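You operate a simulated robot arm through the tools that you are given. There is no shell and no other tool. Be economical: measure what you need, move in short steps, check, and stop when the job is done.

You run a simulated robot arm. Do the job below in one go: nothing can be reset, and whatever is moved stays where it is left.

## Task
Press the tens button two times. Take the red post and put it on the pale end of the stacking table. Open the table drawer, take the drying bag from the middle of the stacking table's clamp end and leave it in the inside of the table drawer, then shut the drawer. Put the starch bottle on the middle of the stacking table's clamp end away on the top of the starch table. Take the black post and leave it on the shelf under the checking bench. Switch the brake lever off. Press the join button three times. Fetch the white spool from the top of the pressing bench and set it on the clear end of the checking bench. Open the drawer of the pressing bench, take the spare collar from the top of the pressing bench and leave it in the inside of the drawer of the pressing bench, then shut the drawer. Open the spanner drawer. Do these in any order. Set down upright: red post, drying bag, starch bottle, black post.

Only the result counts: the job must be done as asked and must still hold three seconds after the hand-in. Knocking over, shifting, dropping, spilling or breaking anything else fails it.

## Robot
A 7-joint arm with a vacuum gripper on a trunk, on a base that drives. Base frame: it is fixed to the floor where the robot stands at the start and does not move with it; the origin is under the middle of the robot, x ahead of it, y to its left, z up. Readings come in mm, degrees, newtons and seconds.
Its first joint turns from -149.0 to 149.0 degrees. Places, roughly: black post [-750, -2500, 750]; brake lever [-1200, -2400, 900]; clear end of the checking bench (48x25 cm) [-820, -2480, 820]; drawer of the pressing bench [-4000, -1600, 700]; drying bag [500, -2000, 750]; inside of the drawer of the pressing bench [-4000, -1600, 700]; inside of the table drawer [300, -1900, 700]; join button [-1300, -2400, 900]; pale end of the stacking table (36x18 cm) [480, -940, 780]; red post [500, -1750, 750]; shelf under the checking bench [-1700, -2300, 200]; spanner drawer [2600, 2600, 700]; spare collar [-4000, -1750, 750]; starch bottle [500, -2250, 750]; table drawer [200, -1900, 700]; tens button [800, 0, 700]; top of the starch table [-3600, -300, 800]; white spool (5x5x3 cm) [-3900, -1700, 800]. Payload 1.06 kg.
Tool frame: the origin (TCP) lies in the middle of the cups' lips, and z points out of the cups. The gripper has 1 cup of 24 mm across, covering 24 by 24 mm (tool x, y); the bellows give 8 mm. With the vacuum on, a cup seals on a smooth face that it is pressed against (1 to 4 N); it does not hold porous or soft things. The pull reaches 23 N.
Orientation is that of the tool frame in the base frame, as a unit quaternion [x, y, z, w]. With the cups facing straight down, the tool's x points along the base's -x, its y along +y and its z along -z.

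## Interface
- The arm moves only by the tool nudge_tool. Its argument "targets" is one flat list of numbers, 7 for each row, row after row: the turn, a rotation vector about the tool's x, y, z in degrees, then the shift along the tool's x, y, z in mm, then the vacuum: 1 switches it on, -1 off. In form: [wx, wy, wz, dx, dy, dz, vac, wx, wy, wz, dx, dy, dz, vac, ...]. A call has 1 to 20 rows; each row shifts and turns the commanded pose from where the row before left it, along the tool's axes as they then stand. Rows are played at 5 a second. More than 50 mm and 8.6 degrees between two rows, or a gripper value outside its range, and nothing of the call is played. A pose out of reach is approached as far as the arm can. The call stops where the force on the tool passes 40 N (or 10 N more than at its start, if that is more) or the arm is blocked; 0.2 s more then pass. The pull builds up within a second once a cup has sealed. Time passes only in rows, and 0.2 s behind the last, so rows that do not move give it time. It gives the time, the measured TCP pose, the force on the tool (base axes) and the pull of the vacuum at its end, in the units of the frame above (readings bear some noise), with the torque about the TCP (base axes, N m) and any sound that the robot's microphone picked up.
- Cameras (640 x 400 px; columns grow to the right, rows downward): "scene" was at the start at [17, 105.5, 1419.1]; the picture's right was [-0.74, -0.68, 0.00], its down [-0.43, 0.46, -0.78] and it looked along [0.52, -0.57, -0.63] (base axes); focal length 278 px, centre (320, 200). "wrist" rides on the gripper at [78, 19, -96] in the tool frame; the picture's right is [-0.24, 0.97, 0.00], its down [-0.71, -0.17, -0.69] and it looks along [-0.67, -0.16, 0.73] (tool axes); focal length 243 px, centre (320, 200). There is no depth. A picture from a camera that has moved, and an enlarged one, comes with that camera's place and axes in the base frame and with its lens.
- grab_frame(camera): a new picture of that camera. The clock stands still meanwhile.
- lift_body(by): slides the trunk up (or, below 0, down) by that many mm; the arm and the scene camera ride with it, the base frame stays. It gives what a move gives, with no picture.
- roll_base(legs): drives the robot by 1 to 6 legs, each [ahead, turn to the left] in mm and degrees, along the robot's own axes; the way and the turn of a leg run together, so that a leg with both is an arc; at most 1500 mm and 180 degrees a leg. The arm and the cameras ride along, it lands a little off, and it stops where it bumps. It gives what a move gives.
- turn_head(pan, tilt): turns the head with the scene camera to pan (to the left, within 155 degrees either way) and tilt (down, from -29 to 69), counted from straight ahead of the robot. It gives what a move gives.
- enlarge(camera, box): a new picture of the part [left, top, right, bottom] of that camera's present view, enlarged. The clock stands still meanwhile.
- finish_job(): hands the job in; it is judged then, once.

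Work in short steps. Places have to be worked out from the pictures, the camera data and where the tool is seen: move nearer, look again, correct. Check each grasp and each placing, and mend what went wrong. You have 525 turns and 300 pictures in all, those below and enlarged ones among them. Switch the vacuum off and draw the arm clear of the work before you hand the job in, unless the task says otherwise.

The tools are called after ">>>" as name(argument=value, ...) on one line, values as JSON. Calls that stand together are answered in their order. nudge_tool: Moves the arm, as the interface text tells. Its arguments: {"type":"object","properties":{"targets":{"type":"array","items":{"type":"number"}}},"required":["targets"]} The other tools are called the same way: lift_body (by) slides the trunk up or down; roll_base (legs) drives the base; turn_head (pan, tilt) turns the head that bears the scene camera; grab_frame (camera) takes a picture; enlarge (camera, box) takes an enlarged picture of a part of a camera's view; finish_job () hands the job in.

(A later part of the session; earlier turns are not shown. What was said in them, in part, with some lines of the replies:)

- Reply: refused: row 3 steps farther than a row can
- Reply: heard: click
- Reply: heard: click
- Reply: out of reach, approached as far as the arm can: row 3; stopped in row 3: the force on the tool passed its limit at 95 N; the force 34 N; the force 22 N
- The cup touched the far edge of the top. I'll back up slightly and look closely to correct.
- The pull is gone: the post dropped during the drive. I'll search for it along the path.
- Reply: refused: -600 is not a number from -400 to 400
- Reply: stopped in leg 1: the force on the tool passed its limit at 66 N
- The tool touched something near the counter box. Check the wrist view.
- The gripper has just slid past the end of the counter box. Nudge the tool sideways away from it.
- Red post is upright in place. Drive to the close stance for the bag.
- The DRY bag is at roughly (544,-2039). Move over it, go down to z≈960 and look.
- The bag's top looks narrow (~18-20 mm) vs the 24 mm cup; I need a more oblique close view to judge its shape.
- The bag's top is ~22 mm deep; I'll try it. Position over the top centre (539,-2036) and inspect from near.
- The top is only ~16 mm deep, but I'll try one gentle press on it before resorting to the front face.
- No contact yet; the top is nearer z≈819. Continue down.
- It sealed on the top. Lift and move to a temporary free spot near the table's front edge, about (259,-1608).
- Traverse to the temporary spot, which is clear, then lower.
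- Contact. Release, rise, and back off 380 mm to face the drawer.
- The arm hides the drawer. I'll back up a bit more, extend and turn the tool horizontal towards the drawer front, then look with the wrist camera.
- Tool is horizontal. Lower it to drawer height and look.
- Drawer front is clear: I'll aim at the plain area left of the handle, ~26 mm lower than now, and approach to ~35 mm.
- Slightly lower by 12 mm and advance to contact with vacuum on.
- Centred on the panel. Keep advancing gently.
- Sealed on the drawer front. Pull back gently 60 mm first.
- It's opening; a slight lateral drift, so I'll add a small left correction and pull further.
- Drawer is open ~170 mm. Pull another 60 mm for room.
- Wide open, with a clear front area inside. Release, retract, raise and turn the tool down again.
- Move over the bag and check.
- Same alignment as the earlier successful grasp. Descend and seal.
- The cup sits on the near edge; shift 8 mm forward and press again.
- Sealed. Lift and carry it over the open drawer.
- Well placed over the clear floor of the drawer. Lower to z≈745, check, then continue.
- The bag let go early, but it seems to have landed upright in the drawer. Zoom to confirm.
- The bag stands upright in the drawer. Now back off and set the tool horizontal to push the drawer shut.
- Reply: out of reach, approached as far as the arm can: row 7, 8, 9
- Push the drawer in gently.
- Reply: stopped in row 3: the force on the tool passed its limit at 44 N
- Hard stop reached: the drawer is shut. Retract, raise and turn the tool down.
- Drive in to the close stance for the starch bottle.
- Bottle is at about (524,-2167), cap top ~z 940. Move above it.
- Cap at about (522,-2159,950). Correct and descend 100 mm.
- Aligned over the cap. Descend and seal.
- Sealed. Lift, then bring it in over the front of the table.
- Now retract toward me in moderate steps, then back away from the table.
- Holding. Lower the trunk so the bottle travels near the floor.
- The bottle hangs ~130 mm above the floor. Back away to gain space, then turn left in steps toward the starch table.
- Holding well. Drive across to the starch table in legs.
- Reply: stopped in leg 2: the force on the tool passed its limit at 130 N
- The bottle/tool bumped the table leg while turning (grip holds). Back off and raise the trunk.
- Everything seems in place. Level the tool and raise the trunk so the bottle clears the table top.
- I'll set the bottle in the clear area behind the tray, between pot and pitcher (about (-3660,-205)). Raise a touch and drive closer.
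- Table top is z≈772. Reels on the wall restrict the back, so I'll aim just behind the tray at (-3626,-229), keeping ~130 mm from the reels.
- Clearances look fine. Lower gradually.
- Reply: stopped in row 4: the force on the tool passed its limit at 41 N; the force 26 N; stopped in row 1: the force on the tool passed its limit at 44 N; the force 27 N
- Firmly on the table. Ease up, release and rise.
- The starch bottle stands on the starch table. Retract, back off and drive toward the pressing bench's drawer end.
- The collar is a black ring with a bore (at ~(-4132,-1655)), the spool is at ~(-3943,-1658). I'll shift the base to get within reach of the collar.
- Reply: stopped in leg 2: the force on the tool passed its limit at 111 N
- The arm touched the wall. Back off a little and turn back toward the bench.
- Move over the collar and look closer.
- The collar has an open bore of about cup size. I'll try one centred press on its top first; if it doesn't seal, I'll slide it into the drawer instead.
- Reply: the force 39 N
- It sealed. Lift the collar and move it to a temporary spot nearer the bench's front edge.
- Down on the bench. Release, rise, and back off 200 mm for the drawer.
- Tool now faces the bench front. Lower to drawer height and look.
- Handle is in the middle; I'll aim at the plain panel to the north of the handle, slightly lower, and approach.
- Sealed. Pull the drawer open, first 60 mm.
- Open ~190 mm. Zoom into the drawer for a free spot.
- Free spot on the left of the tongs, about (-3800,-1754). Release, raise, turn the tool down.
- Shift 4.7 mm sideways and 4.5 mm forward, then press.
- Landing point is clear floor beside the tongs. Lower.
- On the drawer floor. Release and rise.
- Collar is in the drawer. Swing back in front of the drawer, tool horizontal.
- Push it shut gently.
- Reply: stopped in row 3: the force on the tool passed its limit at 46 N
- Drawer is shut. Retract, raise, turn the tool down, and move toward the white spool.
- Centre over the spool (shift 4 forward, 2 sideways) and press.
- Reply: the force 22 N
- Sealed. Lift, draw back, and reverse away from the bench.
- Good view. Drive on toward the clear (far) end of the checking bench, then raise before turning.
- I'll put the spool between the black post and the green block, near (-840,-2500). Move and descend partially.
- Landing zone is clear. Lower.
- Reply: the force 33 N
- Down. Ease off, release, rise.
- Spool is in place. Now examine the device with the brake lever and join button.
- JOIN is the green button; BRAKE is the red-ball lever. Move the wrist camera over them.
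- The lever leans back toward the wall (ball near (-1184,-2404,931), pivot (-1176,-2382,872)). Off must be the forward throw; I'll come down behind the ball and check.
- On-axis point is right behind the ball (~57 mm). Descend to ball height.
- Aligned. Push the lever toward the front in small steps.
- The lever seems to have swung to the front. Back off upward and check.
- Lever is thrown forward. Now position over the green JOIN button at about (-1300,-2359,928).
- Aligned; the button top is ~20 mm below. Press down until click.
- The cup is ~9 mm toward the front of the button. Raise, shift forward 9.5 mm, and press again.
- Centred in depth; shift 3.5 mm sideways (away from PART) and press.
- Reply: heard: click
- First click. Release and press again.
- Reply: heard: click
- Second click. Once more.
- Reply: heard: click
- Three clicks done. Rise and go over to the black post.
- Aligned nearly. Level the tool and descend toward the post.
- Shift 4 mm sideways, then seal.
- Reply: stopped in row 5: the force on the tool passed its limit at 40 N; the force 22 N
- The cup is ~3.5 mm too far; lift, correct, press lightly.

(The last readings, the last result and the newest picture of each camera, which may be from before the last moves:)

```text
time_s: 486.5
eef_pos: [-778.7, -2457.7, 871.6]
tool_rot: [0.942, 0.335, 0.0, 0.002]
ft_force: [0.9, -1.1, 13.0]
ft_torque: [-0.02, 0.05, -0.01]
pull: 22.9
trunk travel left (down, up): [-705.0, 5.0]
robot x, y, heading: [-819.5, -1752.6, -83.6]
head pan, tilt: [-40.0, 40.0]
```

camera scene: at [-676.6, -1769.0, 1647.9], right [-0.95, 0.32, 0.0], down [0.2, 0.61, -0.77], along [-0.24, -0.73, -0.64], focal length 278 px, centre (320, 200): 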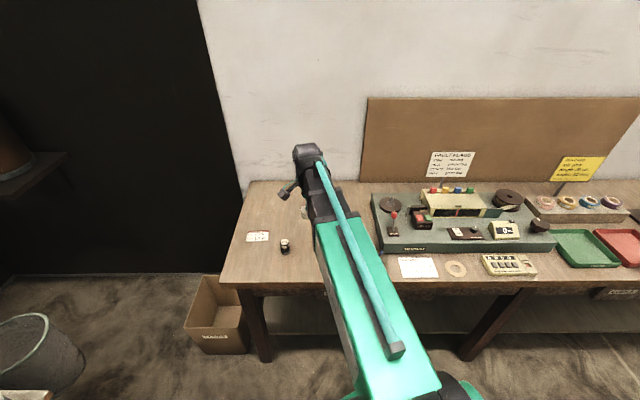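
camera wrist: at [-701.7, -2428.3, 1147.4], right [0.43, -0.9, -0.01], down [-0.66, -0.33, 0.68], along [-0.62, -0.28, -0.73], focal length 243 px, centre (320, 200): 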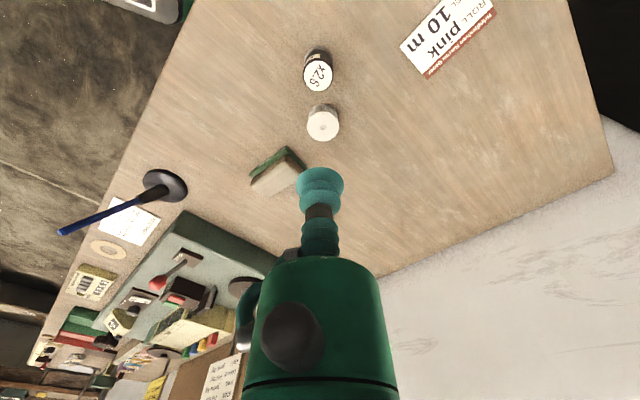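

Sealed. Lift high, turn to face the bench squarely and back away 220 mm.

>>> nudge_tool(targets=[0, 0, 0, 0, 0, -15, 1, 0, 0, 0, 0, 0, -35, 1, 0, 0, 0, 0, 0, -40, 1, 0, 0, 0, 0, 0, -40, 1, 0, 0, 0, 0, 0, -40, 1, 0, 0, 0, 0, 0, -30, 1, 0, 0, 0, 0, 0, 0, 1])

>>> roll_base(legs=[[0, -25], [-220, 0]])

>>> roll_base(legs=[[-250, 0]])

```text
time_s: 488.1
eef_pos: [-779.9, -2457.0, 1071.5]
tool_rot: [0.942, 0.336, 0.0, 0.0]
ft_force: [-0.3, -0.3, -1.5]
ft_torque: [0.02, -0.02, 0.02]
pull: 22.5
trunk travel left (down, up): [-705.0, 5.0]
robot x, y, heading: [-819.6, -1749.3, -83.5]
head pan, tilt: [-40.0, 40.0]
```

```text
time_s: 491.1
eef_pos: [-1011.0, -2196.6, 1073.1]
tool_rot: [0.992, 0.124, 0.0, 0.001]
ft_force: [0.3, -0.1, -2.2]
ft_torque: [-0.01, -0.03, 0.01]
pull: 23.2
trunk travel left (down, up): [-705.0, 5.0]
robot x, y, heading: [-748.1, -1541.6, -108.5]
head pan, tilt: [-40.0, 40.0]
```

```text
time_s: 492.9
eef_pos: [-933.2, -1956.9, 1072.8]
tool_rot: [0.992, 0.123, 0.0, 0.001]
ft_force: [0.0, 0.7, -2.0]
ft_torque: [-0.02, 0.02, -0.03]
pull: 22.6
trunk travel left (down, up): [-705.0, 5.0]
robot x, y, heading: [-665.6, -1303.3, -108.4]
head pan, tilt: [-40.0, 40.0]
```

Rotate the tool so its camera faces me, then lower the trunk.

>>> nudge_tool(targets=[0, 0, -8.2, 0, 0, 0, 1, 0, 0, -8.2, 0, 0, 0, 1, 0, 0, -8.2, 0, 0, 0, 1, 0, 0, -8.2, 0, 0, 0, 1, 0, 0, -8.2, 0, 0, 0, 1, 0, 0, -8.2, 0, 0, 0, 1, 0, 0, -8.2, 0, 0, 0, 1, 0, 0, 0, 0, 0, 0, 1])

>>> lift_body(by=-400)

>>> lift_body(by=-290)

>>> turn_head(pan=-15, tilt=30)

>>> grab_frame(camera="scene")

>>> grab_frame(camera="wrist")

```text
time_s: 494.7
eef_pos: [-931.8, -1958.4, 1072.0]
tool_rot: [0.812, 0.584, -0.001, 0.0]
ft_force: [0.3, -0.1, -1.9]
ft_torque: [0.03, 0.01, 0.02]
pull: 22.9
trunk travel left (down, up): [-705.0, 5.0]
robot x, y, heading: [-671.1, -1307.8, -108.4]
head pan, tilt: [-40.0, 40.0]
```

```text
time_s: 498.5
eef_pos: [-932.2, -1958.1, 671.1]
tool_rot: [0.811, 0.584, -0.001, 0.0]
ft_force: [-0.2, -1.2, -1.1]
ft_torque: [0.04, -0.02, 0.0]
pull: 22.3
trunk travel left (down, up): [-305.0, 405.0]
robot x, y, heading: [-668.2, -1303.9, -108.7]
head pan, tilt: [-40.0, 40.0]
```

```text
time_s: 501.5
eef_pos: [-932.8, -1957.1, 381.3]
tool_rot: [0.812, 0.584, -0.001, 0.0]
ft_force: [0.1, 0.3, -2.4]
ft_torque: [-0.01, -0.01, -0.01]
pull: 22.5
trunk travel left (down, up): [-15.0, 695.0]
robot x, y, heading: [-666.9, -1300.7, -108.8]
head pan, tilt: [-40.0, 40.0]
```

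```text
time_s: 502.4
eef_pos: [-933.2, -1958.6, 381.5]
tool_rot: [0.811, 0.585, -0.001, 0.0]
ft_force: [-0.9, -0.4, -2.3]
ft_torque: [-0.01, 0.01, 0.03]
pull: 23.0
trunk travel left (down, up): [-15.0, 695.0]
robot x, y, heading: [-666.0, -1306.9, -108.9]
head pan, tilt: [-15.0, 30.0]
```

```text
139 pictures are left
camera scene: at [-538.3, -1391.5, 973.1], right [-0.83, 0.55, 0.0], down [0.28, 0.42, -0.87], along [-0.48, -0.72, -0.5], focal length 278 px, centre (320, 200)
```

scene: 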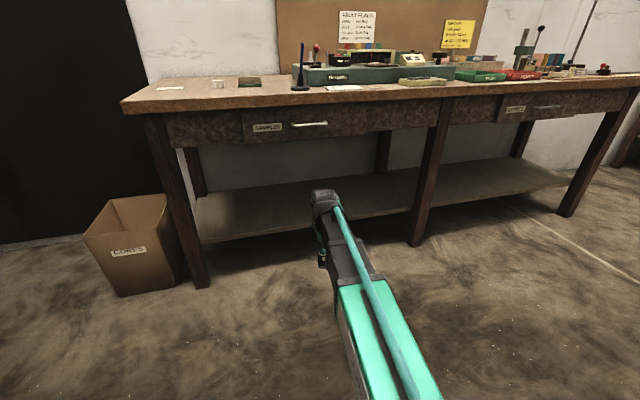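

```text
138 pictures are left
camera wrist: at [-890.6, -1889.7, 478.0], right [0.85, -0.53, 0.0], down [-0.39, -0.62, 0.69], along [-0.36, -0.58, -0.73], focal length 243 px, centre (320, 200)
```

wrist: 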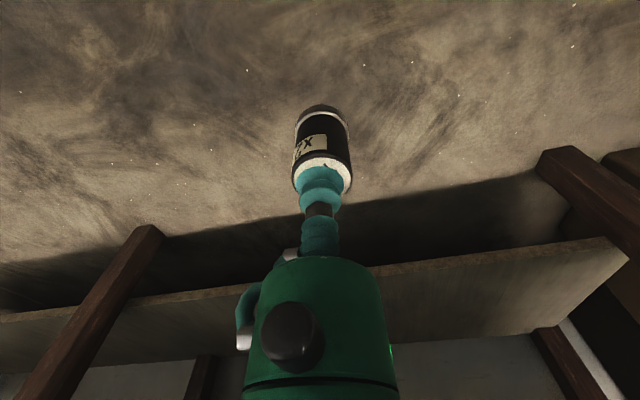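

Geometry: shelf top z≈212, its front edge ~64 mm behind the bench edge; my arm sits flat around z≈600, so it fits under the apron (z≈680). Lower the post a bit and drive forward.

>>> nudge_tool(targets=[0, 0, 0, 0, 0, 25, 1, 0, 0, 0, 0, 0, 20, 1, 0, 0, 0, 0, 0, 0, 1])

>>> roll_base(legs=[[230, 0]])

>>> grab_frame(camera="wrist")

>>> grab_frame(camera="scene")

```text
time_s: 503.1
eef_pos: [-931.8, -1957.0, 336.5]
tool_rot: [0.812, 0.584, -0.001, 0.001]
ft_force: [-0.2, 0.5, -1.9]
ft_torque: [-0.01, -0.03, -0.01]
pull: 22.7
trunk travel left (down, up): [-15.0, 695.0]
robot x, y, heading: [-670.5, -1303.6, -108.8]
head pan, tilt: [-15.0, 30.0]
```

```text
time_s: 504.9
eef_pos: [-1006.8, -2177.0, 336.4]
tool_rot: [0.812, 0.584, -0.001, 0.0]
ft_force: [0.5, 0.3, -2.4]
ft_torque: [-0.02, -0.02, -0.03]
pull: 23.1
trunk travel left (down, up): [-15.0, 695.0]
robot x, y, heading: [-741.2, -1521.1, -108.5]
head pan, tilt: [-15.0, 30.0]
```

```text
137 pictures are left
camera wrist: at [-964.9, -2108.6, 433.7], right [0.85, -0.53, 0.0], down [-0.39, -0.62, 0.69], along [-0.36, -0.58, -0.73], focal length 243 px, centre (320, 200)
```

wrist: 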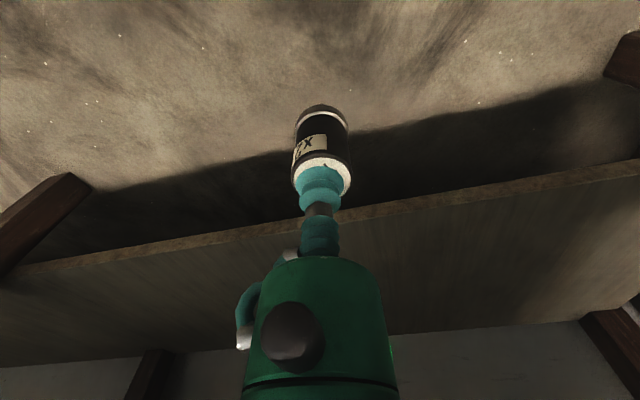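

```text
136 pictures are left
camera scene: at [-612.3, -1610.9, 973.1], right [-0.83, 0.55, 0.0], down [0.28, 0.42, -0.87], along [-0.48, -0.72, -0.5], focal length 278 px, centre (320, 200)
```

scene: 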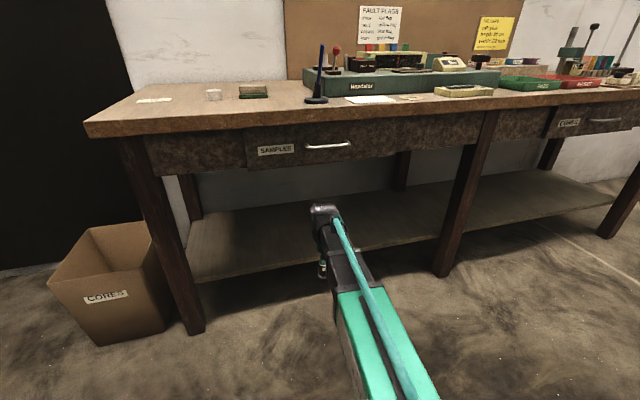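

Clearances fine. Continue forward 215 mm.

>>> roll_base(legs=[[215, 0]])

>>> grab_frame(camera="wrist")

>>> grab_frame(camera="scene")

```text
time_s: 506.5
eef_pos: [-1076.3, -2381.2, 337.6]
tool_rot: [0.812, 0.583, 0.0, 0.0]
ft_force: [0.7, -0.3, -2.3]
ft_torque: [0.01, 0.01, -0.02]
pull: 22.9
trunk travel left (down, up): [-15.0, 695.0]
robot x, y, heading: [-812.5, -1726.3, -108.8]
head pan, tilt: [-15.0, 30.0]
```

```text
135 pictures are left
camera wrist: at [-1034.2, -2312.6, 433.6], right [0.85, -0.53, 0.0], down [-0.39, -0.62, 0.69], along [-0.37, -0.58, -0.73], focal length 243 px, centre (320, 200)
```

wrist: 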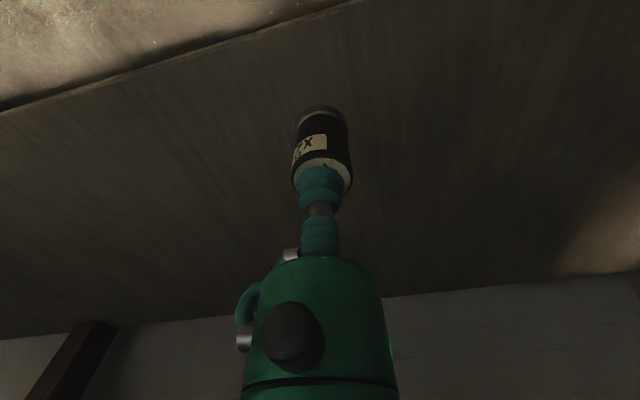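

```text
134 pictures are left
camera scene: at [-681.4, -1815.2, 973.1], right [-0.83, 0.55, 0.0], down [0.28, 0.42, -0.87], along [-0.48, -0.72, -0.5], focal length 278 px, centre (320, 200)
```

scene: 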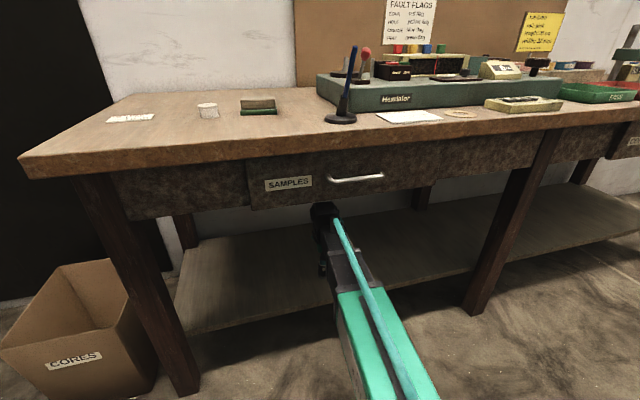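

Over the shelf. Lower.

>>> nudge_tool(targets=[0, 0, 0, 0, 0, 20, 1, 0, 0, 0, 0, 0, 20, 1, 0, 0, 0, 0, 0, 8, 1, 0, 0, 0, 0, 0, 0, 1])

>>> nudge_tool(targets=[0, 0, 0, 0, 0, 4, 1, 0, 0, 0, 0, 0, 0, 1])

```text
time_s: 507.5
eef_pos: [-1077.5, -2380.4, 289.6]
tool_rot: [0.812, 0.584, -0.001, 0.0]
ft_force: [0.9, -0.3, -1.7]
ft_torque: [-0.01, -0.04, 0.01]
pull: 22.7
trunk travel left (down, up): [-15.0, 695.0]
robot x, y, heading: [-815.6, -1728.1, -108.7]
head pan, tilt: [-15.0, 30.0]
```

```text
time_s: 508.1
eef_pos: [-1075.6, -2381.1, 284.6]
tool_rot: [0.812, 0.583, 0.0, 0.0]
ft_force: [0.0, 0.4, -1.6]
ft_torque: [-0.02, -0.02, 0.02]
pull: 23.0
trunk travel left (down, up): [-15.0, 695.0]
robot x, y, heading: [-811.4, -1726.8, -108.9]
head pan, tilt: [-15.0, 30.0]
```

>>> nudge_tool(targets=[0, 0, 0, 0, 0, 4, 1, 0, 0, 0, 0, 0, 3, 1, 0, 0, 0, 0, 0, 0, 1])

```text
time_s: 508.9
eef_pos: [-1076.2, -2381.2, 280.1]
tool_rot: [0.812, 0.584, -0.001, 0.001]
ft_force: [-0.6, -1.8, 15.2]
ft_torque: [0.03, 0.02, 0.01]
pull: 23.1
trunk travel left (down, up): [-15.0, 695.0]
robot x, y, heading: [-810.6, -1727.8, -108.7]
head pan, tilt: [-15.0, 30.0]
```

Contact. Ease, release, rise 70 mm and check.

>>> nudge_tool(targets=[0, 0, 0, 0, 0, -2, 1, 0, 0, 0, 0, 0, 0, -1, 0, 0, 0, 0, 0, 0, -1, 0, 0, 0, 0, 0, 0, -1, 0, 0, 0, 0, 0, -4, -1, 0, 0, 0, 0, 0, -16, -1, 0, 0, 0, 0, 0, -30, -1, 0, 0, 0, 0, 0, -20, -1, 0, 0, 0, 0, 0, 0, -1])

>>> grab_frame(camera="wrist")

```text
time_s: 510.9
eef_pos: [-1077.3, -2382.1, 350.1]
tool_rot: [0.812, 0.583, 0.001, 0.0]
ft_force: [1.2, 0.3, 0.3]
ft_torque: [0.03, 0.0, 0.04]
pull: 0.1
trunk travel left (down, up): [-15.0, 695.0]
robot x, y, heading: [-811.8, -1728.8, -108.4]
head pan, tilt: [-15.0, 30.0]
```

```text
133 pictures are left
camera wrist: at [-1034.2, -2313.1, 447.2], right [0.85, -0.53, 0.0], down [-0.39, -0.62, 0.69], along [-0.37, -0.58, -0.73], focal length 243 px, centre (320, 200)
```

wrist: 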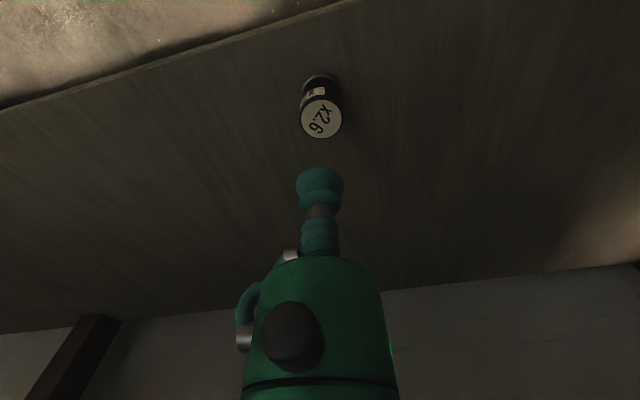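

The black post stands on the shelf. Back straight out, raise the trunk, then travel to the spanner bench by the west side.

>>> roll_base(legs=[[-440, 0]])

>>> lift_body(by=400)

>>> lift_body(by=250)

>>> roll_base(legs=[[0, -129.5], [1200, 0], [700, 0]])

>>> turn_head(pan=0, tilt=25)

>>> grab_frame(camera="scene")

```text
time_s: 513.6
eef_pos: [-936.5, -1968.8, 349.7]
tool_rot: [0.811, 0.584, -0.001, 0.0]
ft_force: [0.6, 0.5, -0.7]
ft_torque: [-0.01, 0.03, -0.05]
pull: 0.1
trunk travel left (down, up): [-15.0, 695.0]
robot x, y, heading: [-671.0, -1312.7, -108.6]
head pan, tilt: [-15.0, 30.0]
```

```text
time_s: 517.4
eef_pos: [-937.0, -1968.6, 751.0]
tool_rot: [0.812, 0.584, -0.001, 0.0]
ft_force: [-0.4, -1.3, 1.3]
ft_torque: [0.03, 0.03, -0.01]
pull: 0.1
trunk travel left (down, up): [-415.0, 295.0]
robot x, y, heading: [-671.1, -1316.1, -108.8]
head pan, tilt: [-15.0, 30.0]
```

```text
time_s: 520.0
eef_pos: [-935.2, -1968.8, 1000.6]
tool_rot: [0.812, 0.583, 0.0, 0.0]
ft_force: [0.3, -0.1, 0.3]
ft_torque: [0.02, -0.01, 0.03]
pull: 0.0
trunk travel left (down, up): [-665.0, 45.0]
robot x, y, heading: [-675.3, -1314.5, -108.8]
head pan, tilt: [-15.0, 30.0]
```

```text
time_s: 534.9
eef_pos: [-2013.4, 917.0, 999.5]
tool_rot: [0.875, -0.483, -0.001, -0.001]
ft_force: [0.6, 0.1, 0.4]
ft_torque: [-0.01, -0.01, 0.03]
pull: 0.0
trunk travel left (down, up): [-665.0, 45.0]
robot x, y, heading: [-1675.0, 296.1, 122.4]
head pan, tilt: [-15.0, 30.0]
```

```text
time_s: 535.6
eef_pos: [-2012.7, 917.6, 1000.8]
tool_rot: [0.875, -0.484, -0.001, 0.0]
ft_force: [0.0, -0.3, 0.0]
ft_torque: [0.02, 0.0, 0.01]
pull: 0.1
trunk travel left (down, up): [-665.0, 45.0]
robot x, y, heading: [-1674.1, 299.2, 122.1]
head pan, tilt: [0.0, 25.0]
```

```text
132 pictures are left
camera scene: at [-1839.0, 246.0, 1631.1], right [0.85, 0.53, 0.0], down [0.22, -0.36, -0.91], along [-0.48, 0.77, -0.42], focal length 278 px, centre (320, 200)
```

scene: 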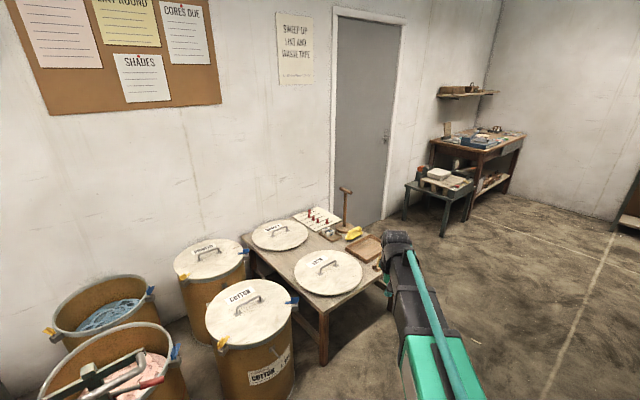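

Clear. Turn right and continue north.

>>> roll_base(legs=[[0, -37.6], [1000, 0], [800, 0], [0, -67]])

>>> grab_frame(camera="scene")

```text
time_s: 549.4
eef_pos: [-816.7, 2265.3, 1001.3]
tool_rot: [-0.16, 0.987, 0.0, 0.001]
ft_force: [0.7, 0.0, 0.6]
ft_torque: [-0.02, -0.01, -0.01]
pull: 0.3
trunk travel left (down, up): [-665.0, 45.0]
robot x, y, heading: [-1502.2, 2083.3, 18.4]
head pan, tilt: [0.0, 25.0]
```

```text
131 pictures are left
camera scene: at [-1504.0, 2259.5, 1631.1], right [0.31, -0.95, 0.0], down [-0.4, -0.13, -0.91], along [0.86, 0.28, -0.42], focal length 278 px, centre (320, 200)
```

scene: 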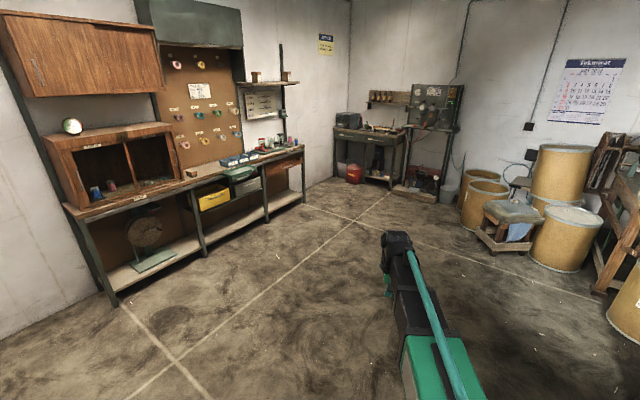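

>>> enlarge(camera="scene", box=[310, 80, 470, 210])

```text
3.08 times, centred on (390, 145) of scene
camera zoom: at [-1504.0, 2259.5, 1631.1], right [0.31, -0.95, 0.0], down [-0.4, -0.13, -0.91], along [0.86, 0.28, -0.42], focal length 854 px, centre (105, 369)
```

zoom: 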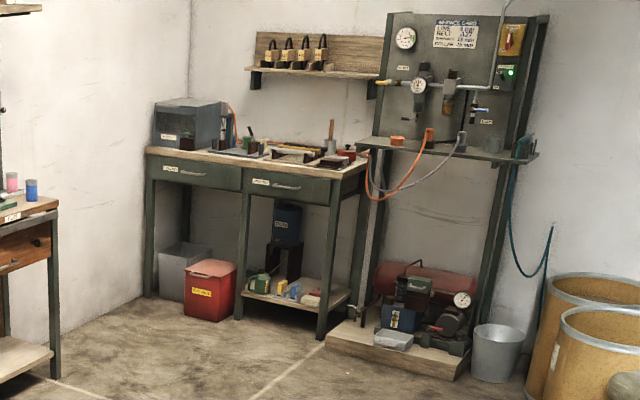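

Two labelled drawers; drive closer to read them.

>>> roll_base(legs=[[0, -5.5], [1500, 0], [1000, 0]])

>>> turn_head(pan=-10, tilt=25)

>>> grab_frame(camera="scene")

```text
time_s: 562.2
eef_pos: [1655.5, 2769.6, 999.4]
tool_rot: [-0.113, 0.994, 0.0, 0.0]
ft_force: [0.1, 0.9, -0.7]
ft_torque: [0.01, 0.0, 0.0]
pull: 0.0
trunk travel left (down, up): [-665.0, 45.0]
robot x, y, heading: [958.2, 2650.0, 12.8]
head pan, tilt: [0.0, 25.0]
```

```text
time_s: 562.9
eef_pos: [1654.1, 2769.4, 1001.0]
tool_rot: [-0.113, 0.994, 0.0, 0.001]
ft_force: [-0.2, 0.3, 0.1]
ft_torque: [-0.02, 0.04, -0.02]
pull: 0.0
trunk travel left (down, up): [-665.0, 45.0]
robot x, y, heading: [958.0, 2648.2, 13.1]
head pan, tilt: [-10.0, 25.0]
```

```text
129 pictures are left
camera scene: at [971.1, 2810.3, 1631.1], right [0.05, -1.0, 0.0], down [-0.42, -0.02, -0.91], along [0.91, 0.05, -0.42], focal length 278 px, centre (320, 200)
```

scene: 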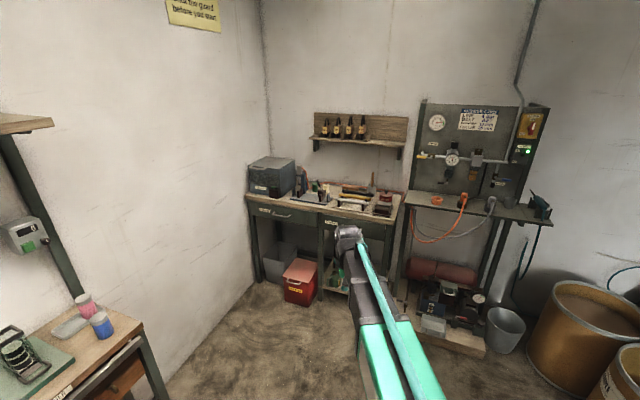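

>>> enlarge(camera="scene", box=[235, 150, 415, 310])

```text
2.50 times, centred on (325, 230) of scene
camera zoom: at [971.1, 2810.3, 1631.1], right [0.05, -1.0, 0.0], down [-0.42, -0.02, -0.91], along [0.91, 0.05, -0.42], focal length 694 px, centre (308, 125)
```

zoom: 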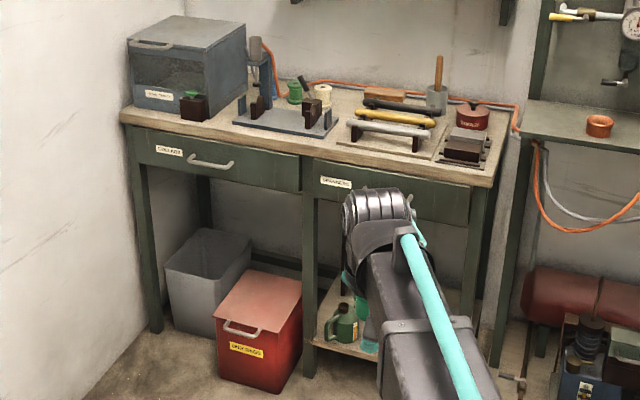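

>>> enlarge(camera="scene", box=[265, 195, 345, 235])

```text
8.00 times, centred on (305, 215) of scene
camera zoom: at [971.1, 2810.3, 1631.1], right [0.05, -1.0, 0.0], down [-0.42, -0.02, -0.91], along [0.91, 0.05, -0.42], focal length 2220 px, centre (440, 80)
```

zoom: 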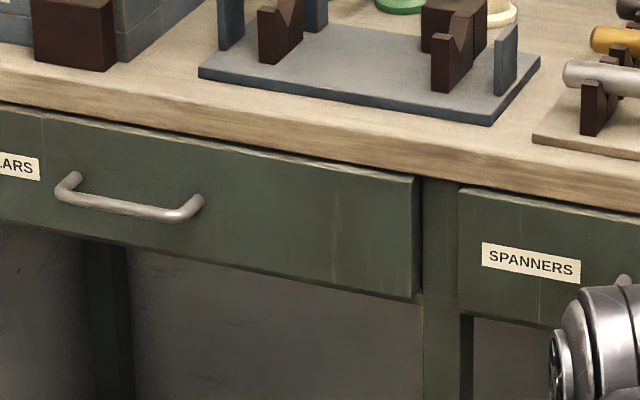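

"SPANNERS" is the right drawer. Drive to a stance facing it squarely.

>>> roll_base(legs=[[0, 3], [680, 0], [0, -33]])

>>> turn_head(pan=10, tilt=35)

>>> grab_frame(camera="scene")

```text
time_s: 568.6
eef_pos: [2274.6, 2598.4, 999.9]
tool_rot: [0.144, 0.99, 0.0, 0.0]
ft_force: [1.5, -0.1, 0.1]
ft_torque: [0.02, -0.03, -0.02]
pull: 0.1
trunk travel left (down, up): [-665.0, 45.0]
robot x, y, heading: [1613.1, 2840.0, -16.5]
head pan, tilt: [-10.0, 25.0]
```

```text
time_s: 569.5
eef_pos: [2275.2, 2596.3, 1000.2]
tool_rot: [0.144, 0.99, 0.0, 0.0]
ft_force: [0.0, -0.6, -0.3]
ft_torque: [0.05, -0.04, -0.04]
pull: 0.1
trunk travel left (down, up): [-665.0, 45.0]
robot x, y, heading: [1611.3, 2836.7, -16.6]
head pan, tilt: [10.0, 35.0]
```

```text
126 pictures are left
camera scene: at [1707.7, 3002.7, 1615.4], right [-0.12, -0.99, 0.0], down [-0.57, 0.07, -0.82], along [0.81, -0.09, -0.57], focal length 278 px, centre (320, 200)
```

scene: 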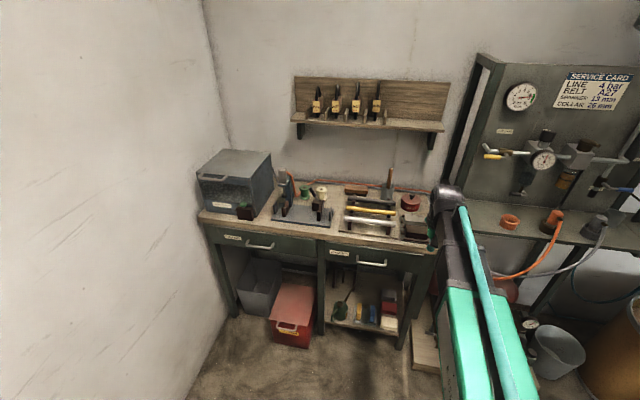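

Pitch the tool horizontal and lower to drawer height, then look.

>>> nudge_tool(targets=[0, -8.18, 0, 0, 0, 0, -1, 0, -8.18, 0, 0, 0, 0, -1, 0, -8.18, 0, 0, 0, 0, -1, 0, -8.18, 0, 0, 0, 0, -1, 0, -8.18, 0, 0, 0, 0, -1, 0, -8.18, 0, 0, 0, 0, -1, 0, -8.18, 0, 0, 0, 0, -1, 0, -8.18, 0, 0, 0, 0, -1, 0, -8.18, 0, 0, 0, 0, -1, 0, -8.18, 0, 0, 0, 0, -1, 0, -8.18, 0, 0, 0, 0, -1, 0, 0, 0, 0, 0, 0, -1])

>>> nudge_tool(targets=[0, 0, 0, 45, 5, 0, -1, 0, 0, 0, 45, 5, 0, -1, 0, 0, 0, 45, 5, 0, -1, 0, 0, 0, 45, 5, 0, -1, 0, 0, 0, 45, 0, 0, -1, 0, 0, 0, 45, 0, 0, -1, 0, 0, 0, 20, 0, 0, -1, 0, 0, 0, 0, 0, 0, -1])

>>> grab_frame(camera="wrist")

```text
time_s: 572.1
eef_pos: [2280.6, 2607.6, 994.9]
tool_rot: [0.06, 0.756, -0.094, 0.645]
ft_force: [-0.2, -0.4, 1.1]
ft_torque: [0.04, 0.1, 0.0]
pull: 0.1
out of reach, approached as far as the arm can: row 10
trunk travel left (down, up): [-665.0, 45.0]
robot x, y, heading: [1610.7, 2840.5, -16.3]
head pan, tilt: [10.0, 35.0]
```

```text
time_s: 573.9
eef_pos: [2245.9, 2598.8, 714.6]
tool_rot: [0.094, 0.737, -0.077, 0.665]
ft_force: [0.6, -0.3, 0.1]
ft_torque: [-0.03, -0.02, 0.01]
pull: 0.1
out of reach, approached as far as the arm can: row 3, 4, 5, 6
trunk travel left (down, up): [-665.0, 45.0]
robot x, y, heading: [1609.6, 2838.6, -16.9]
head pan, tilt: [10.0, 35.0]
```

```text
125 pictures are left
camera wrist: at [2150.5, 2642.7, 648.3], right [0.26, 0.94, 0.24], down [-0.63, -0.03, 0.77], along [0.73, -0.35, 0.59], focal length 243 px, centre (320, 200)
```

wrist: 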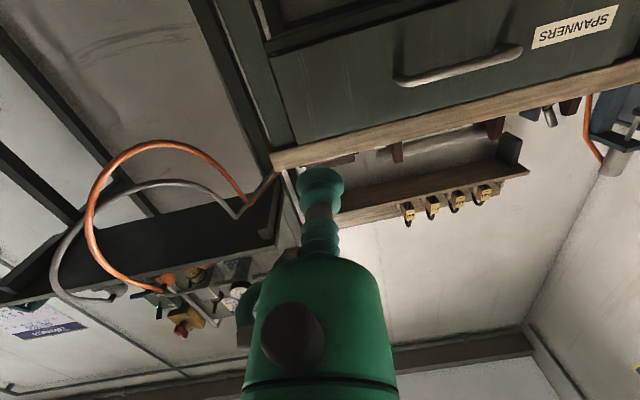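

Near a joint limit; move forward, then finish levelling the tool.

>>> nudge_tool(targets=[0, 0, 0, 0, 0, 40, -1, 0, 0, 0, 0, 0, 40, -1, 2.9, -6, 0, 0, 0, 0, -1, 0, 0, 0, 0, 0, 0, -1])

>>> grab_frame(camera="wrist")

```text
time_s: 574.9
eef_pos: [2308.1, 2546.5, 707.8]
tool_rot: [0.098, 0.702, -0.092, 0.7]
ft_force: [-0.5, -1.1, -0.6]
ft_torque: [0.01, -0.05, 0.04]
pull: 0.0
out of reach, approached as far as the arm can: row 1, 3
trunk travel left (down, up): [-665.0, 45.0]
robot x, y, heading: [1609.8, 2838.4, -16.8]
head pan, tilt: [10.0, 35.0]
```

```text
124 pictures are left
camera wrist: at [2219.1, 2590.8, 630.4], right [0.26, 0.94, 0.24], down [-0.7, 0.01, 0.71], along [0.66, -0.35, 0.66], focal length 243 px, centre (320, 200)
```

wrist: 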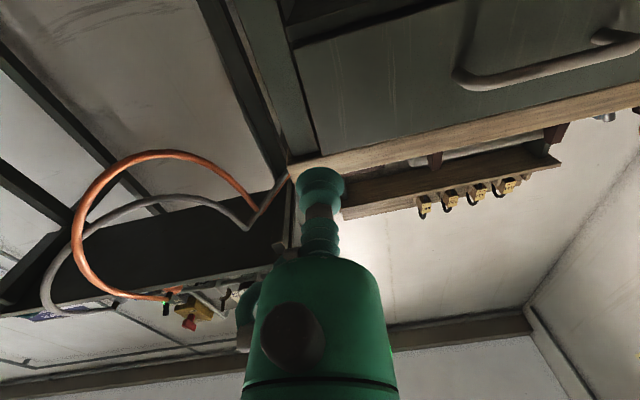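

Level now; shift 60 mm left and approach.

>>> nudge_tool(targets=[0, 0, 0, 0, 30, 0, -1, 0, 0, 0, 0, 30, 0, -1, 0, 0, 0, 0, 0, 40, -1, 0, 0, 0, 0, 0, 40, -1, 0, 0, 0, 0, 0, 20, -1, 0, 0, 0, 0, 0, 0, -1])

>>> grab_frame(camera="wrist")

```text
time_s: 576.3
eef_pos: [2393.4, 2492.9, 710.6]
tool_rot: [0.106, 0.699, -0.101, 0.7]
ft_force: [0.6, 0.0, 0.1]
ft_torque: [-0.02, -0.01, 0.02]
pull: 0.0
out of reach, approached as far as the arm can: row 1, 2, 3, 4
trunk travel left (down, up): [-665.0, 45.0]
robot x, y, heading: [1609.8, 2839.6, -16.6]
head pan, tilt: [10.0, 35.0]
```

```text
123 pictures are left
camera wrist: at [2308.2, 2539.5, 633.9], right [0.28, 0.93, 0.24], down [-0.71, 0.03, 0.71], along [0.65, -0.37, 0.66], focal length 243 px, centre (320, 200)
```

wrist: 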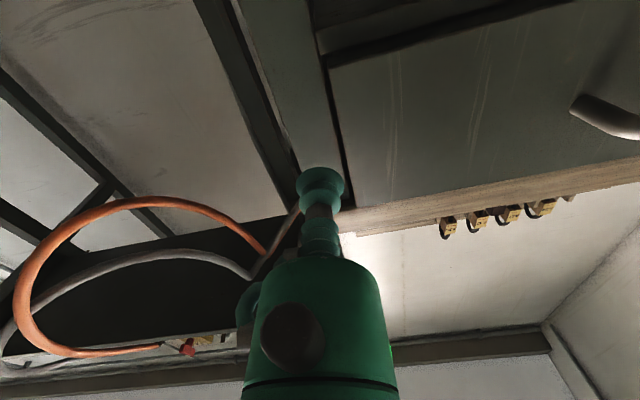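

The arm is at a joint limit on that side; I'll reposition the base further right. Back off and raise the tool first.

>>> roll_base(legs=[[-350, 0]])

>>> nudge_tool(targets=[0, 0, 0, -45, 0, 0, -1, 0, 0, 0, -45, 0, 0, -1, 0, 0, 0, -45, 0, 0, -1, 0, 0, 0, -45, 0, 0, -1, 0, 0, 0, -45, 0, 0, -1, 0, 0, 0, -45, 0, 0, -1, 0, 0, 0, 0, 0, 0, -1])

>>> roll_base(legs=[[0, -34], [350, 0], [0, 34]])

```text
time_s: 578.5
eef_pos: [2059.1, 2594.3, 712.0]
tool_rot: [0.106, 0.699, -0.1, 0.7]
ft_force: [0.6, 0.3, 0.1]
ft_torque: [0.0, -0.02, -0.01]
pull: 0.0
trunk travel left (down, up): [-665.0, 45.0]
robot x, y, heading: [1275.0, 2940.8, -16.1]
head pan, tilt: [10.0, 35.0]
```

```text
time_s: 580.1
eef_pos: [2059.2, 2591.1, 980.5]
tool_rot: [0.105, 0.699, -0.1, 0.7]
ft_force: [0.2, 0.4, 0.6]
ft_torque: [0.0, 0.0, -0.01]
pull: 0.0
trunk travel left (down, up): [-665.0, 45.0]
robot x, y, heading: [1276.1, 2935.9, -16.4]
head pan, tilt: [10.0, 35.0]
```

```text
time_s: 585.7
eef_pos: [2276.7, 2319.9, 980.5]
tool_rot: [0.105, 0.699, -0.101, 0.7]
ft_force: [-0.1, -0.5, 0.2]
ft_torque: [-0.01, 0.02, 0.01]
pull: 0.1
trunk travel left (down, up): [-665.0, 45.0]
robot x, y, heading: [1497.2, 2668.4, -16.6]
head pan, tilt: [10.0, 35.0]
```

Now bring the tool left in front of the drawer.

>>> nudge_tool(targets=[0, 0, 0, 0, 48, -8, -1, 0, 0, 0, 0, 48, -8, -1, 0, 0, 0, 0, 48, -8, -1, 0, 0, 0, 0, 48, -8, -1, 0, 0, 0, 0, 48, -8, -1, 0, 0, 0, 0, 48, -5, -1, 0, 0, 0, 45, 0, 0, -1, 0, 0, 0, 45, 0, 0, -1, 0, 0, 0, 45, 0, 0, -1, 0, 0, 0, 45, 0, 0, -1, 0, 0, 0, 45, 0, 0, -1, 0, 0, 0, 45, 0, 0, -1, 0, 0, 0, 0, 0, 0, -1])

>>> grab_frame(camera="wrist")

```text
time_s: 588.5
eef_pos: [2251.1, 2342.5, 718.6]
tool_rot: [0.103, 0.7, -0.097, 0.7]
ft_force: [0.2, 0.0, 0.4]
ft_torque: [0.05, 0.04, 0.0]
pull: 0.0
out of reach, approached as far as the arm can: row 2, 3, 4, 5, 6, 7, 8, 9, 10, 11, 12
trunk travel left (down, up): [-665.0, 45.0]
robot x, y, heading: [1491.4, 2669.5, -16.5]
head pan, tilt: [10.0, 35.0]
```

```text
122 pictures are left
camera wrist: at [2164.8, 2387.5, 641.6], right [0.27, 0.93, 0.24], down [-0.71, 0.02, 0.71], along [0.65, -0.36, 0.66], focal length 243 px, centre (320, 200)
```

wrist: 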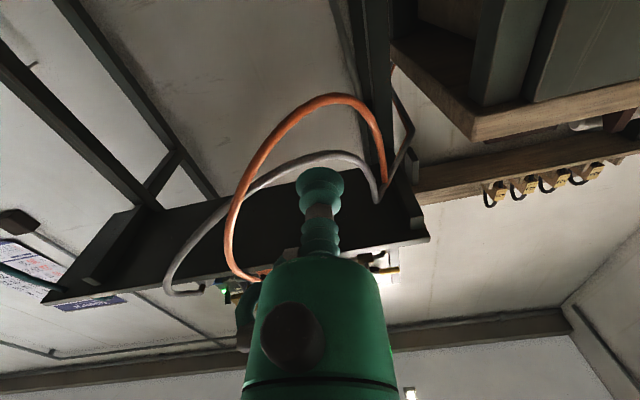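

The wrist is at a limit in this posture. Go back to tool-down, move left, and pitch again from there.

>>> nudge_tool(targets=[0, 0, 0, -45, 0, 0, -1, 0, 0, 0, -45, 0, 0, -1, 0, 0, 0, -45, 0, 0, -1, 0, 0, 0, -45, 0, 0, -1, 0, 0, 0, -45, 0, 0, -1, 0, 0, 0, -45, 0, 0, -1, 0, 8.18, 0, 0, 0, 0, -1, 0, 8.18, 0, 0, 0, 0, -1, 0, 8.18, 0, 0, 0, 0, -1, 0, 8.18, 0, 0, 0, 0, -1, 0, 8.18, 0, 0, 0, 0, -1, 0, 8.18, 0, 0, 0, 0, -1, 0, 8.18, 0, 0, 0, 0, -1, 0, 8.18, 0, 0, 0, 0, -1, 0, 8.18, 0, 0, 0, 0, -1, 0, 8.18, 0, 0, 0, 0, -1, 0, 8.18, 0, 0, 0, 0, -1, 0, 0, 0, 0, 0, 0, -1])

>>> nudge_tool(targets=[0, 0, 0, 0, 45, 0, -1, 0, 0, 0, 0, 45, 0, -1, 0, 0, 0, 0, 45, 0, -1, 0, 0, 0, 0, 45, 0, -1, 0, 0, 0, 0, 45, 0, -1, 0, 0, 0, 0, 45, 0, -1, 0, 0, 0, 0, 0, 0, -1])

```text
time_s: 592.3
eef_pos: [2252.2, 2340.9, 989.0]
tool_rot: [0.147, 0.989, 0.004, -0.001]
ft_force: [-0.6, -0.8, 0.8]
ft_torque: [0.03, 0.01, -0.01]
pull: 0.1
trunk travel left (down, up): [-665.0, 45.0]
robot x, y, heading: [1496.8, 2665.7, -16.4]
head pan, tilt: [10.0, 35.0]
```

```text
time_s: 593.9
eef_pos: [2329.5, 2598.7, 991.5]
tool_rot: [0.146, 0.989, 0.003, 0.0]
ft_force: [0.7, 0.0, -0.2]
ft_torque: [0.01, 0.0, -0.07]
pull: 0.1
trunk travel left (down, up): [-665.0, 45.0]
robot x, y, heading: [1494.5, 2667.6, -16.9]
head pan, tilt: [10.0, 35.0]
```

>>> nudge_tool(targets=[0, -8.18, 0, 0, 0, 0, -1, 0, -8.18, 0, 0, 0, 0, -1, 0, -8.18, 0, 0, 0, 0, -1, 0, -8.18, 0, 0, 0, 0, -1, 0, -8.18, 0, 0, 0, 0, -1, 0, -8.18, 0, 0, 0, 0, -1, 0, -8.18, 0, 0, 0, 0, -1, 0, -8.18, 0, 0, 0, 0, -1, 0, -8.18, 0, 0, 0, 0, -1, 0, -8.18, 0, 0, 0, 0, -1, 0, -8.18, 0, 0, 0, 0, -1, 0, 0, 0, 0, 0, 0, -1])

```text
time_s: 596.5
eef_pos: [2330.7, 2598.9, 991.0]
tool_rot: [0.105, 0.699, -0.1, 0.7]
ft_force: [-0.1, 0.8, 0.1]
ft_torque: [-0.01, -0.02, 0.01]
pull: 0.0
trunk travel left (down, up): [-665.0, 45.0]
robot x, y, heading: [1492.4, 2669.6, -16.6]
head pan, tilt: [10.0, 35.0]
```

Worked without limits. Lower to drawer height and look.

>>> nudge_tool(targets=[0, 0, 0, 45, 0, 0, -1, 0, 0, 0, 45, 0, 0, -1, 0, 0, 0, 45, 0, 0, -1, 0, 0, 0, 45, 0, 0, -1, 0, 0, 0, 45, 0, 0, -1, 0, 0, 0, 45, 0, 0, -1, 0, 0, 0, 10, 0, 0, -1, 0, 0, 0, 0, 0, 0, -1])

>>> grab_frame(camera="wrist")

```text
time_s: 598.3
eef_pos: [2331.2, 2601.0, 710.3]
tool_rot: [0.106, 0.699, -0.101, 0.7]
ft_force: [-0.4, 0.5, -0.8]
ft_torque: [0.0, 0.0, 0.05]
pull: 0.1
trunk travel left (down, up): [-665.0, 45.0]
robot x, y, heading: [1494.7, 2671.8, -16.7]
head pan, tilt: [10.0, 35.0]
```

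```text
121 pictures are left
camera wrist: at [2245.3, 2647.0, 633.9], right [0.28, 0.93, 0.24], down [-0.71, 0.03, 0.71], along [0.65, -0.37, 0.67], focal length 243 px, centre (320, 200)
```

wrist: 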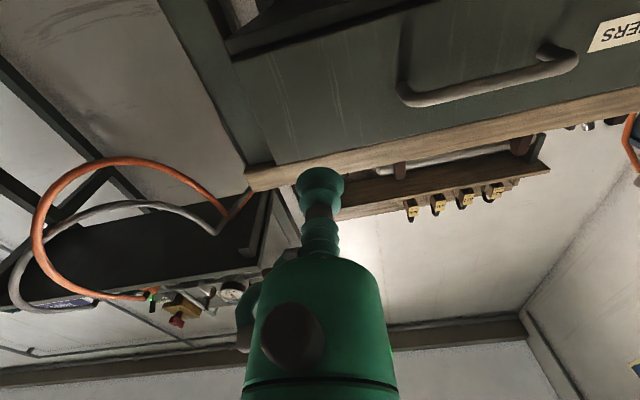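

On-axis point lands right of the handle. Approach.

>>> nudge_tool(targets=[0, 0, 0, 0, 0, 40, -1, 0, 0, 0, 0, 0, 40, -1, 0, 0, 0, 0, 0, 20, -1, 0, 0, 0, 0, 0, 0, -1])

>>> grab_frame(camera="wrist")

```text
time_s: 599.3
eef_pos: [2428.8, 2571.1, 711.2]
tool_rot: [0.106, 0.699, -0.102, 0.7]
ft_force: [-0.9, 0.2, 0.1]
ft_torque: [0.02, -0.01, -0.02]
pull: 0.1
trunk travel left (down, up): [-665.0, 45.0]
robot x, y, heading: [1493.9, 2668.5, -16.8]
head pan, tilt: [10.0, 35.0]
```

```text
120 pictures are left
camera wrist: at [2342.6, 2618.1, 633.4], right [0.28, 0.93, 0.24], down [-0.71, 0.03, 0.71], along [0.65, -0.37, 0.66], focal length 243 px, centre (320, 200)
```

wrist: 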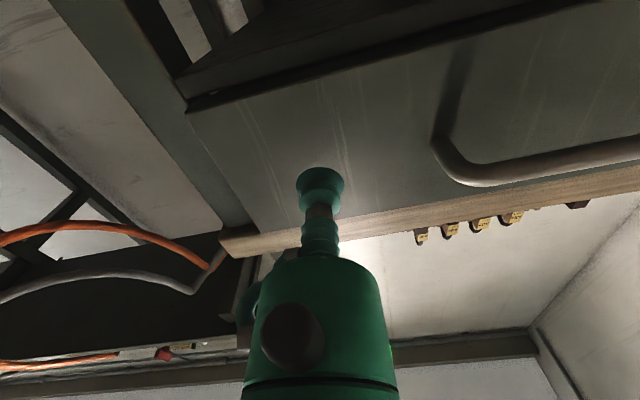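

>>> nudge_tool(targets=[0, 0, 0, 0, 0, 10, 1, 0, 0, 0, 0, 0, 8, 1, 0, 0, 0, 0, 0, 5, 1, 0, 0, 0, 0, 0, 0, 1])

>>> nudge_tool(targets=[0, 0, 0, 0, 0, 4, 1, 0, 0, 0, 0, 0, 4, 1, 0, 0, 0, 0, 0, 0, 1])

>>> grab_frame(camera="wrist")

```text
time_s: 600.3
eef_pos: [2449.6, 2565.1, 710.3]
tool_rot: [0.107, 0.699, -0.101, 0.7]
ft_force: [0.4, -0.1, 0.4]
ft_torque: [-0.01, 0.02, -0.03]
pull: 0.0
trunk travel left (down, up): [-665.0, 45.0]
robot x, y, heading: [1494.1, 2668.3, -16.7]
head pan, tilt: [10.0, 35.0]
```

```text
time_s: 601.1
eef_pos: [2458.7, 2562.9, 710.8]
tool_rot: [0.106, 0.699, -0.101, 0.7]
ft_force: [0.0, 0.6, 0.0]
ft_torque: [-0.01, 0.0, -0.03]
pull: 0.1
trunk travel left (down, up): [-665.0, 45.0]
robot x, y, heading: [1494.1, 2672.4, -16.8]
head pan, tilt: [10.0, 35.0]
```

```text
119 pictures are left
camera wrist: at [2371.2, 2609.3, 633.7], right [0.28, 0.93, 0.24], down [-0.71, 0.03, 0.71], along [0.65, -0.37, 0.66], focal length 243 px, centre (320, 200)
```

wrist: 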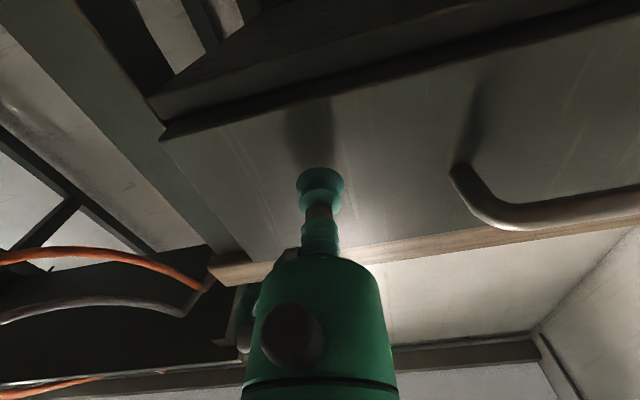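

>>> nudge_tool(targets=[0, 0, 0, 0, 0, 5, 1, 0, 0, 0, 0, 0, 5, 1, 0, 0, 0, 0, 0, 0, 1])

>>> nudge_tool(targets=[0, 0, 0, 0, 0, 4, 1, 0, 0, 0, 0, 0, 0, 1])

>>> nudge_tool(targets=[0, 0, 0, 0, 0, 4, 1, 0, 0, 0, 0, 0, 0, 1])

```text
time_s: 601.9
eef_pos: [2465.0, 2560.3, 710.4]
tool_rot: [0.105, 0.699, -0.101, 0.7]
ft_force: [-7.0, 2.3, -2.1]
ft_torque: [0.01, -0.01, -0.08]
pull: 23.3
trunk travel left (down, up): [-665.0, 45.0]
robot x, y, heading: [1494.3, 2669.0, -16.5]
head pan, tilt: [10.0, 35.0]
```

```text
time_s: 602.5
eef_pos: [2469.7, 2557.7, 710.6]
tool_rot: [0.107, 0.699, -0.101, 0.7]
ft_force: [-17.4, 4.9, -6.9]
ft_torque: [0.0, -0.05, -0.07]
pull: 23.1
trunk travel left (down, up): [-665.0, 45.0]
robot x, y, heading: [1495.1, 2668.6, -16.5]
head pan, tilt: [10.0, 35.0]
```

```text
time_s: 603.1
eef_pos: [2473.8, 2557.0, 710.4]
tool_rot: [0.106, 0.699, -0.102, 0.7]
ft_force: [-18.6, 6.2, -8.7]
ft_torque: [0.01, -0.13, -0.13]
pull: 23.3
trunk travel left (down, up): [-665.0, 45.0]
robot x, y, heading: [1494.8, 2668.1, -16.6]
head pan, tilt: [10.0, 35.0]
```

Sealed. Pull the spanner drawer open.

>>> nudge_tool(targets=[0, 0, 0, 0, 0, -6, 1, 0, 0, 0, 0, 0, -8, 1, 0, 0, 0, 0, 0, -10, 1, 0, 0, 0, 0, 0.2, -10, 1, 0, 0, 0, 0, 0.2, -10, 1, 0, 0, 0, 0, 0.2, -12, 1, 0, 0, 0, 0, 0.2, -12, 1, 0, 0, 0, 0, 0, 0, 1])

```text
time_s: 604.9
eef_pos: [2409.5, 2578.2, 710.3]
tool_rot: [0.107, 0.699, -0.102, 0.7]
ft_force: [1.4, 9.2, -1.7]
ft_torque: [0.03, -0.07, -0.18]
pull: 22.7
trunk travel left (down, up): [-665.0, 45.0]
robot x, y, heading: [1494.4, 2667.8, -16.8]
head pan, tilt: [10.0, 35.0]
```

>>> nudge_tool(targets=[0, 0, 0, 0, 1.5, -10, 1, 0, 0, 0, 0, 0.4, -14, 1, 0, 0, 0, 0, 0.4, -14, 1, 0, 0, 0, 0, 0.4, -14, 1, 0, 0, 0, 0, 0.4, -14, 1, 0, 0, 0, 0, 0.4, -14, 1, 0, 0, 0, 0, 0.4, -14, 1, 0, 0, 0, 0, 0.4, -14, 1, 0, 0, 0, 0, 0.4, -14, 1, 0, 0, 0, 0, 0, 0, 1])

>>> grab_frame(camera="scene")

```text
time_s: 607.1
eef_pos: [2294.0, 2616.1, 710.5]
tool_rot: [0.107, 0.699, -0.102, 0.7]
ft_force: [-4.5, -9.0, -1.6]
ft_torque: [0.01, -0.16, 0.1]
pull: 22.8
trunk travel left (down, up): [-665.0, 45.0]
robot x, y, heading: [1495.3, 2672.5, -16.7]
head pan, tilt: [10.0, 35.0]
```

```text
118 pictures are left
camera scene: at [1591.6, 2832.4, 1615.4], right [-0.12, -0.99, 0.0], down [-0.57, 0.07, -0.82], along [0.81, -0.1, -0.57], focal length 278 px, centre (320, 200)
```

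scene: 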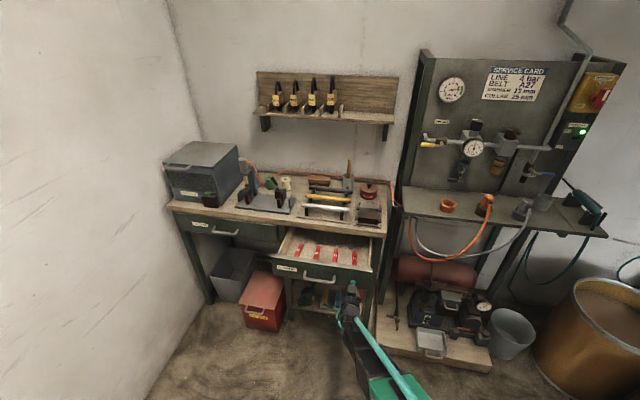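

It's open ~185 mm, spanners visible. Pull a bit further for good measure.

>>> nudge_tool(targets=[0, 0, 0, 0, -1, -12, 1, 0, 0, 0, 0, 0, -12, 1, 0, 0, 0, 0, 0, -12, 1, 0, 0, 0, 0, 0, -12, 1, 0, 0, 0, 0, 0, 0, 1])

```text
time_s: 608.3
eef_pos: [2247.0, 2630.6, 710.5]
tool_rot: [0.106, 0.699, -0.102, 0.7]
ft_force: [2.4, 9.7, 0.5]
ft_torque: [-0.04, -0.04, -0.12]
pull: 22.7
trunk travel left (down, up): [-665.0, 45.0]
robot x, y, heading: [1494.7, 2667.4, -16.8]
head pan, tilt: [10.0, 35.0]
```

Release and draw clear, raising the arm.

>>> nudge_tool(targets=[0, 0, 0, 0, 0.8, 0, 1, 0, 0, 0, 0, 0, 0, -1, 0, 0, 0, 0, 0, 0, -1, 0, 0, 0, 0, 0, 0, -1, 0, 0, 0, 0, 0, -6, -1, 0, 0, 0, 0, 0, -25, -1, 0, 0, 0, 0, 0, -30, -1, 0, 0, 0, -45, 0, 0, -1, 0, 0, 0, -45, 0, 0, -1, 0, 0, 0, -45, 0, 0, -1, 0, 0, 0, -45, 0, 0, -1, 0, 0, 0, 0, 0, 0, -1])

>>> roll_base(legs=[[-300, 0]])

>>> grab_frame(camera="scene")

```text
time_s: 610.9
eef_pos: [2187.9, 2648.0, 891.2]
tool_rot: [0.105, 0.699, -0.102, 0.7]
ft_force: [0.0, -0.2, 0.0]
ft_torque: [-0.02, -0.06, -0.01]
pull: 0.1
trunk travel left (down, up): [-665.0, 45.0]
robot x, y, heading: [1493.4, 2669.7, -16.8]
head pan, tilt: [10.0, 35.0]
```

```text
time_s: 612.9
eef_pos: [1897.8, 2734.6, 892.5]
tool_rot: [0.107, 0.699, -0.102, 0.7]
ft_force: [-0.5, 0.5, 0.4]
ft_torque: [0.04, -0.03, 0.03]
pull: 0.1
trunk travel left (down, up): [-665.0, 45.0]
robot x, y, heading: [1209.2, 2754.2, -16.9]
head pan, tilt: [10.0, 35.0]
```

```text
117 pictures are left
camera scene: at [1303.2, 2920.0, 1615.4], right [-0.12, -0.99, 0.0], down [-0.57, 0.07, -0.82], along [0.81, -0.1, -0.57], focal length 278 px, centre (320, 200)
```

scene: 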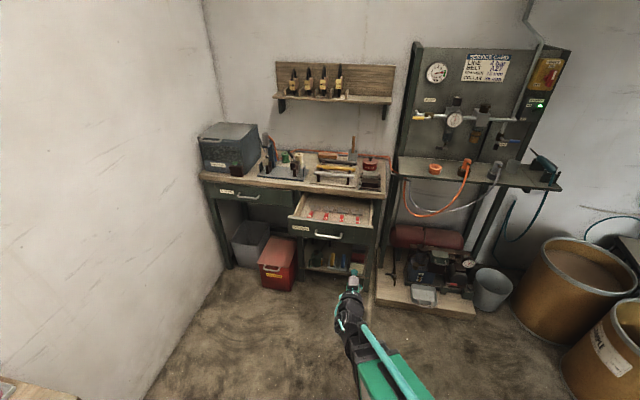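

All the parts of the job are done, the vacuum is off and the arm is clear, so I'm handing in.

>>> finish_job()

```text
The job is handed in.
```

I finished every part of the job and handed it in, but the result hasn't been confirmed yet.

A few things went less than cleanly:
- **Red post:** it fell to the floor on the first carry. I found it standing upright, picked it up again, and set it on the pale end of the stacking table.
- **Drying bag:** it came off the cup just above the open drawer and landed upright inside. I shut the drawer by pushing it to its stop and didn't look inside again.
- **Bumps:** the gripper brushed the winding machine's counter box and knocked against what looked like the starch table's leg (130 N). The arm also touched a wall near the pressing bench. Nothing looked moved in the pictures I took after the counter and starch-table bumps.
- **Brake lever:** it has no on/off marking. I moved it from leaning back to leaning forward and took that as off.
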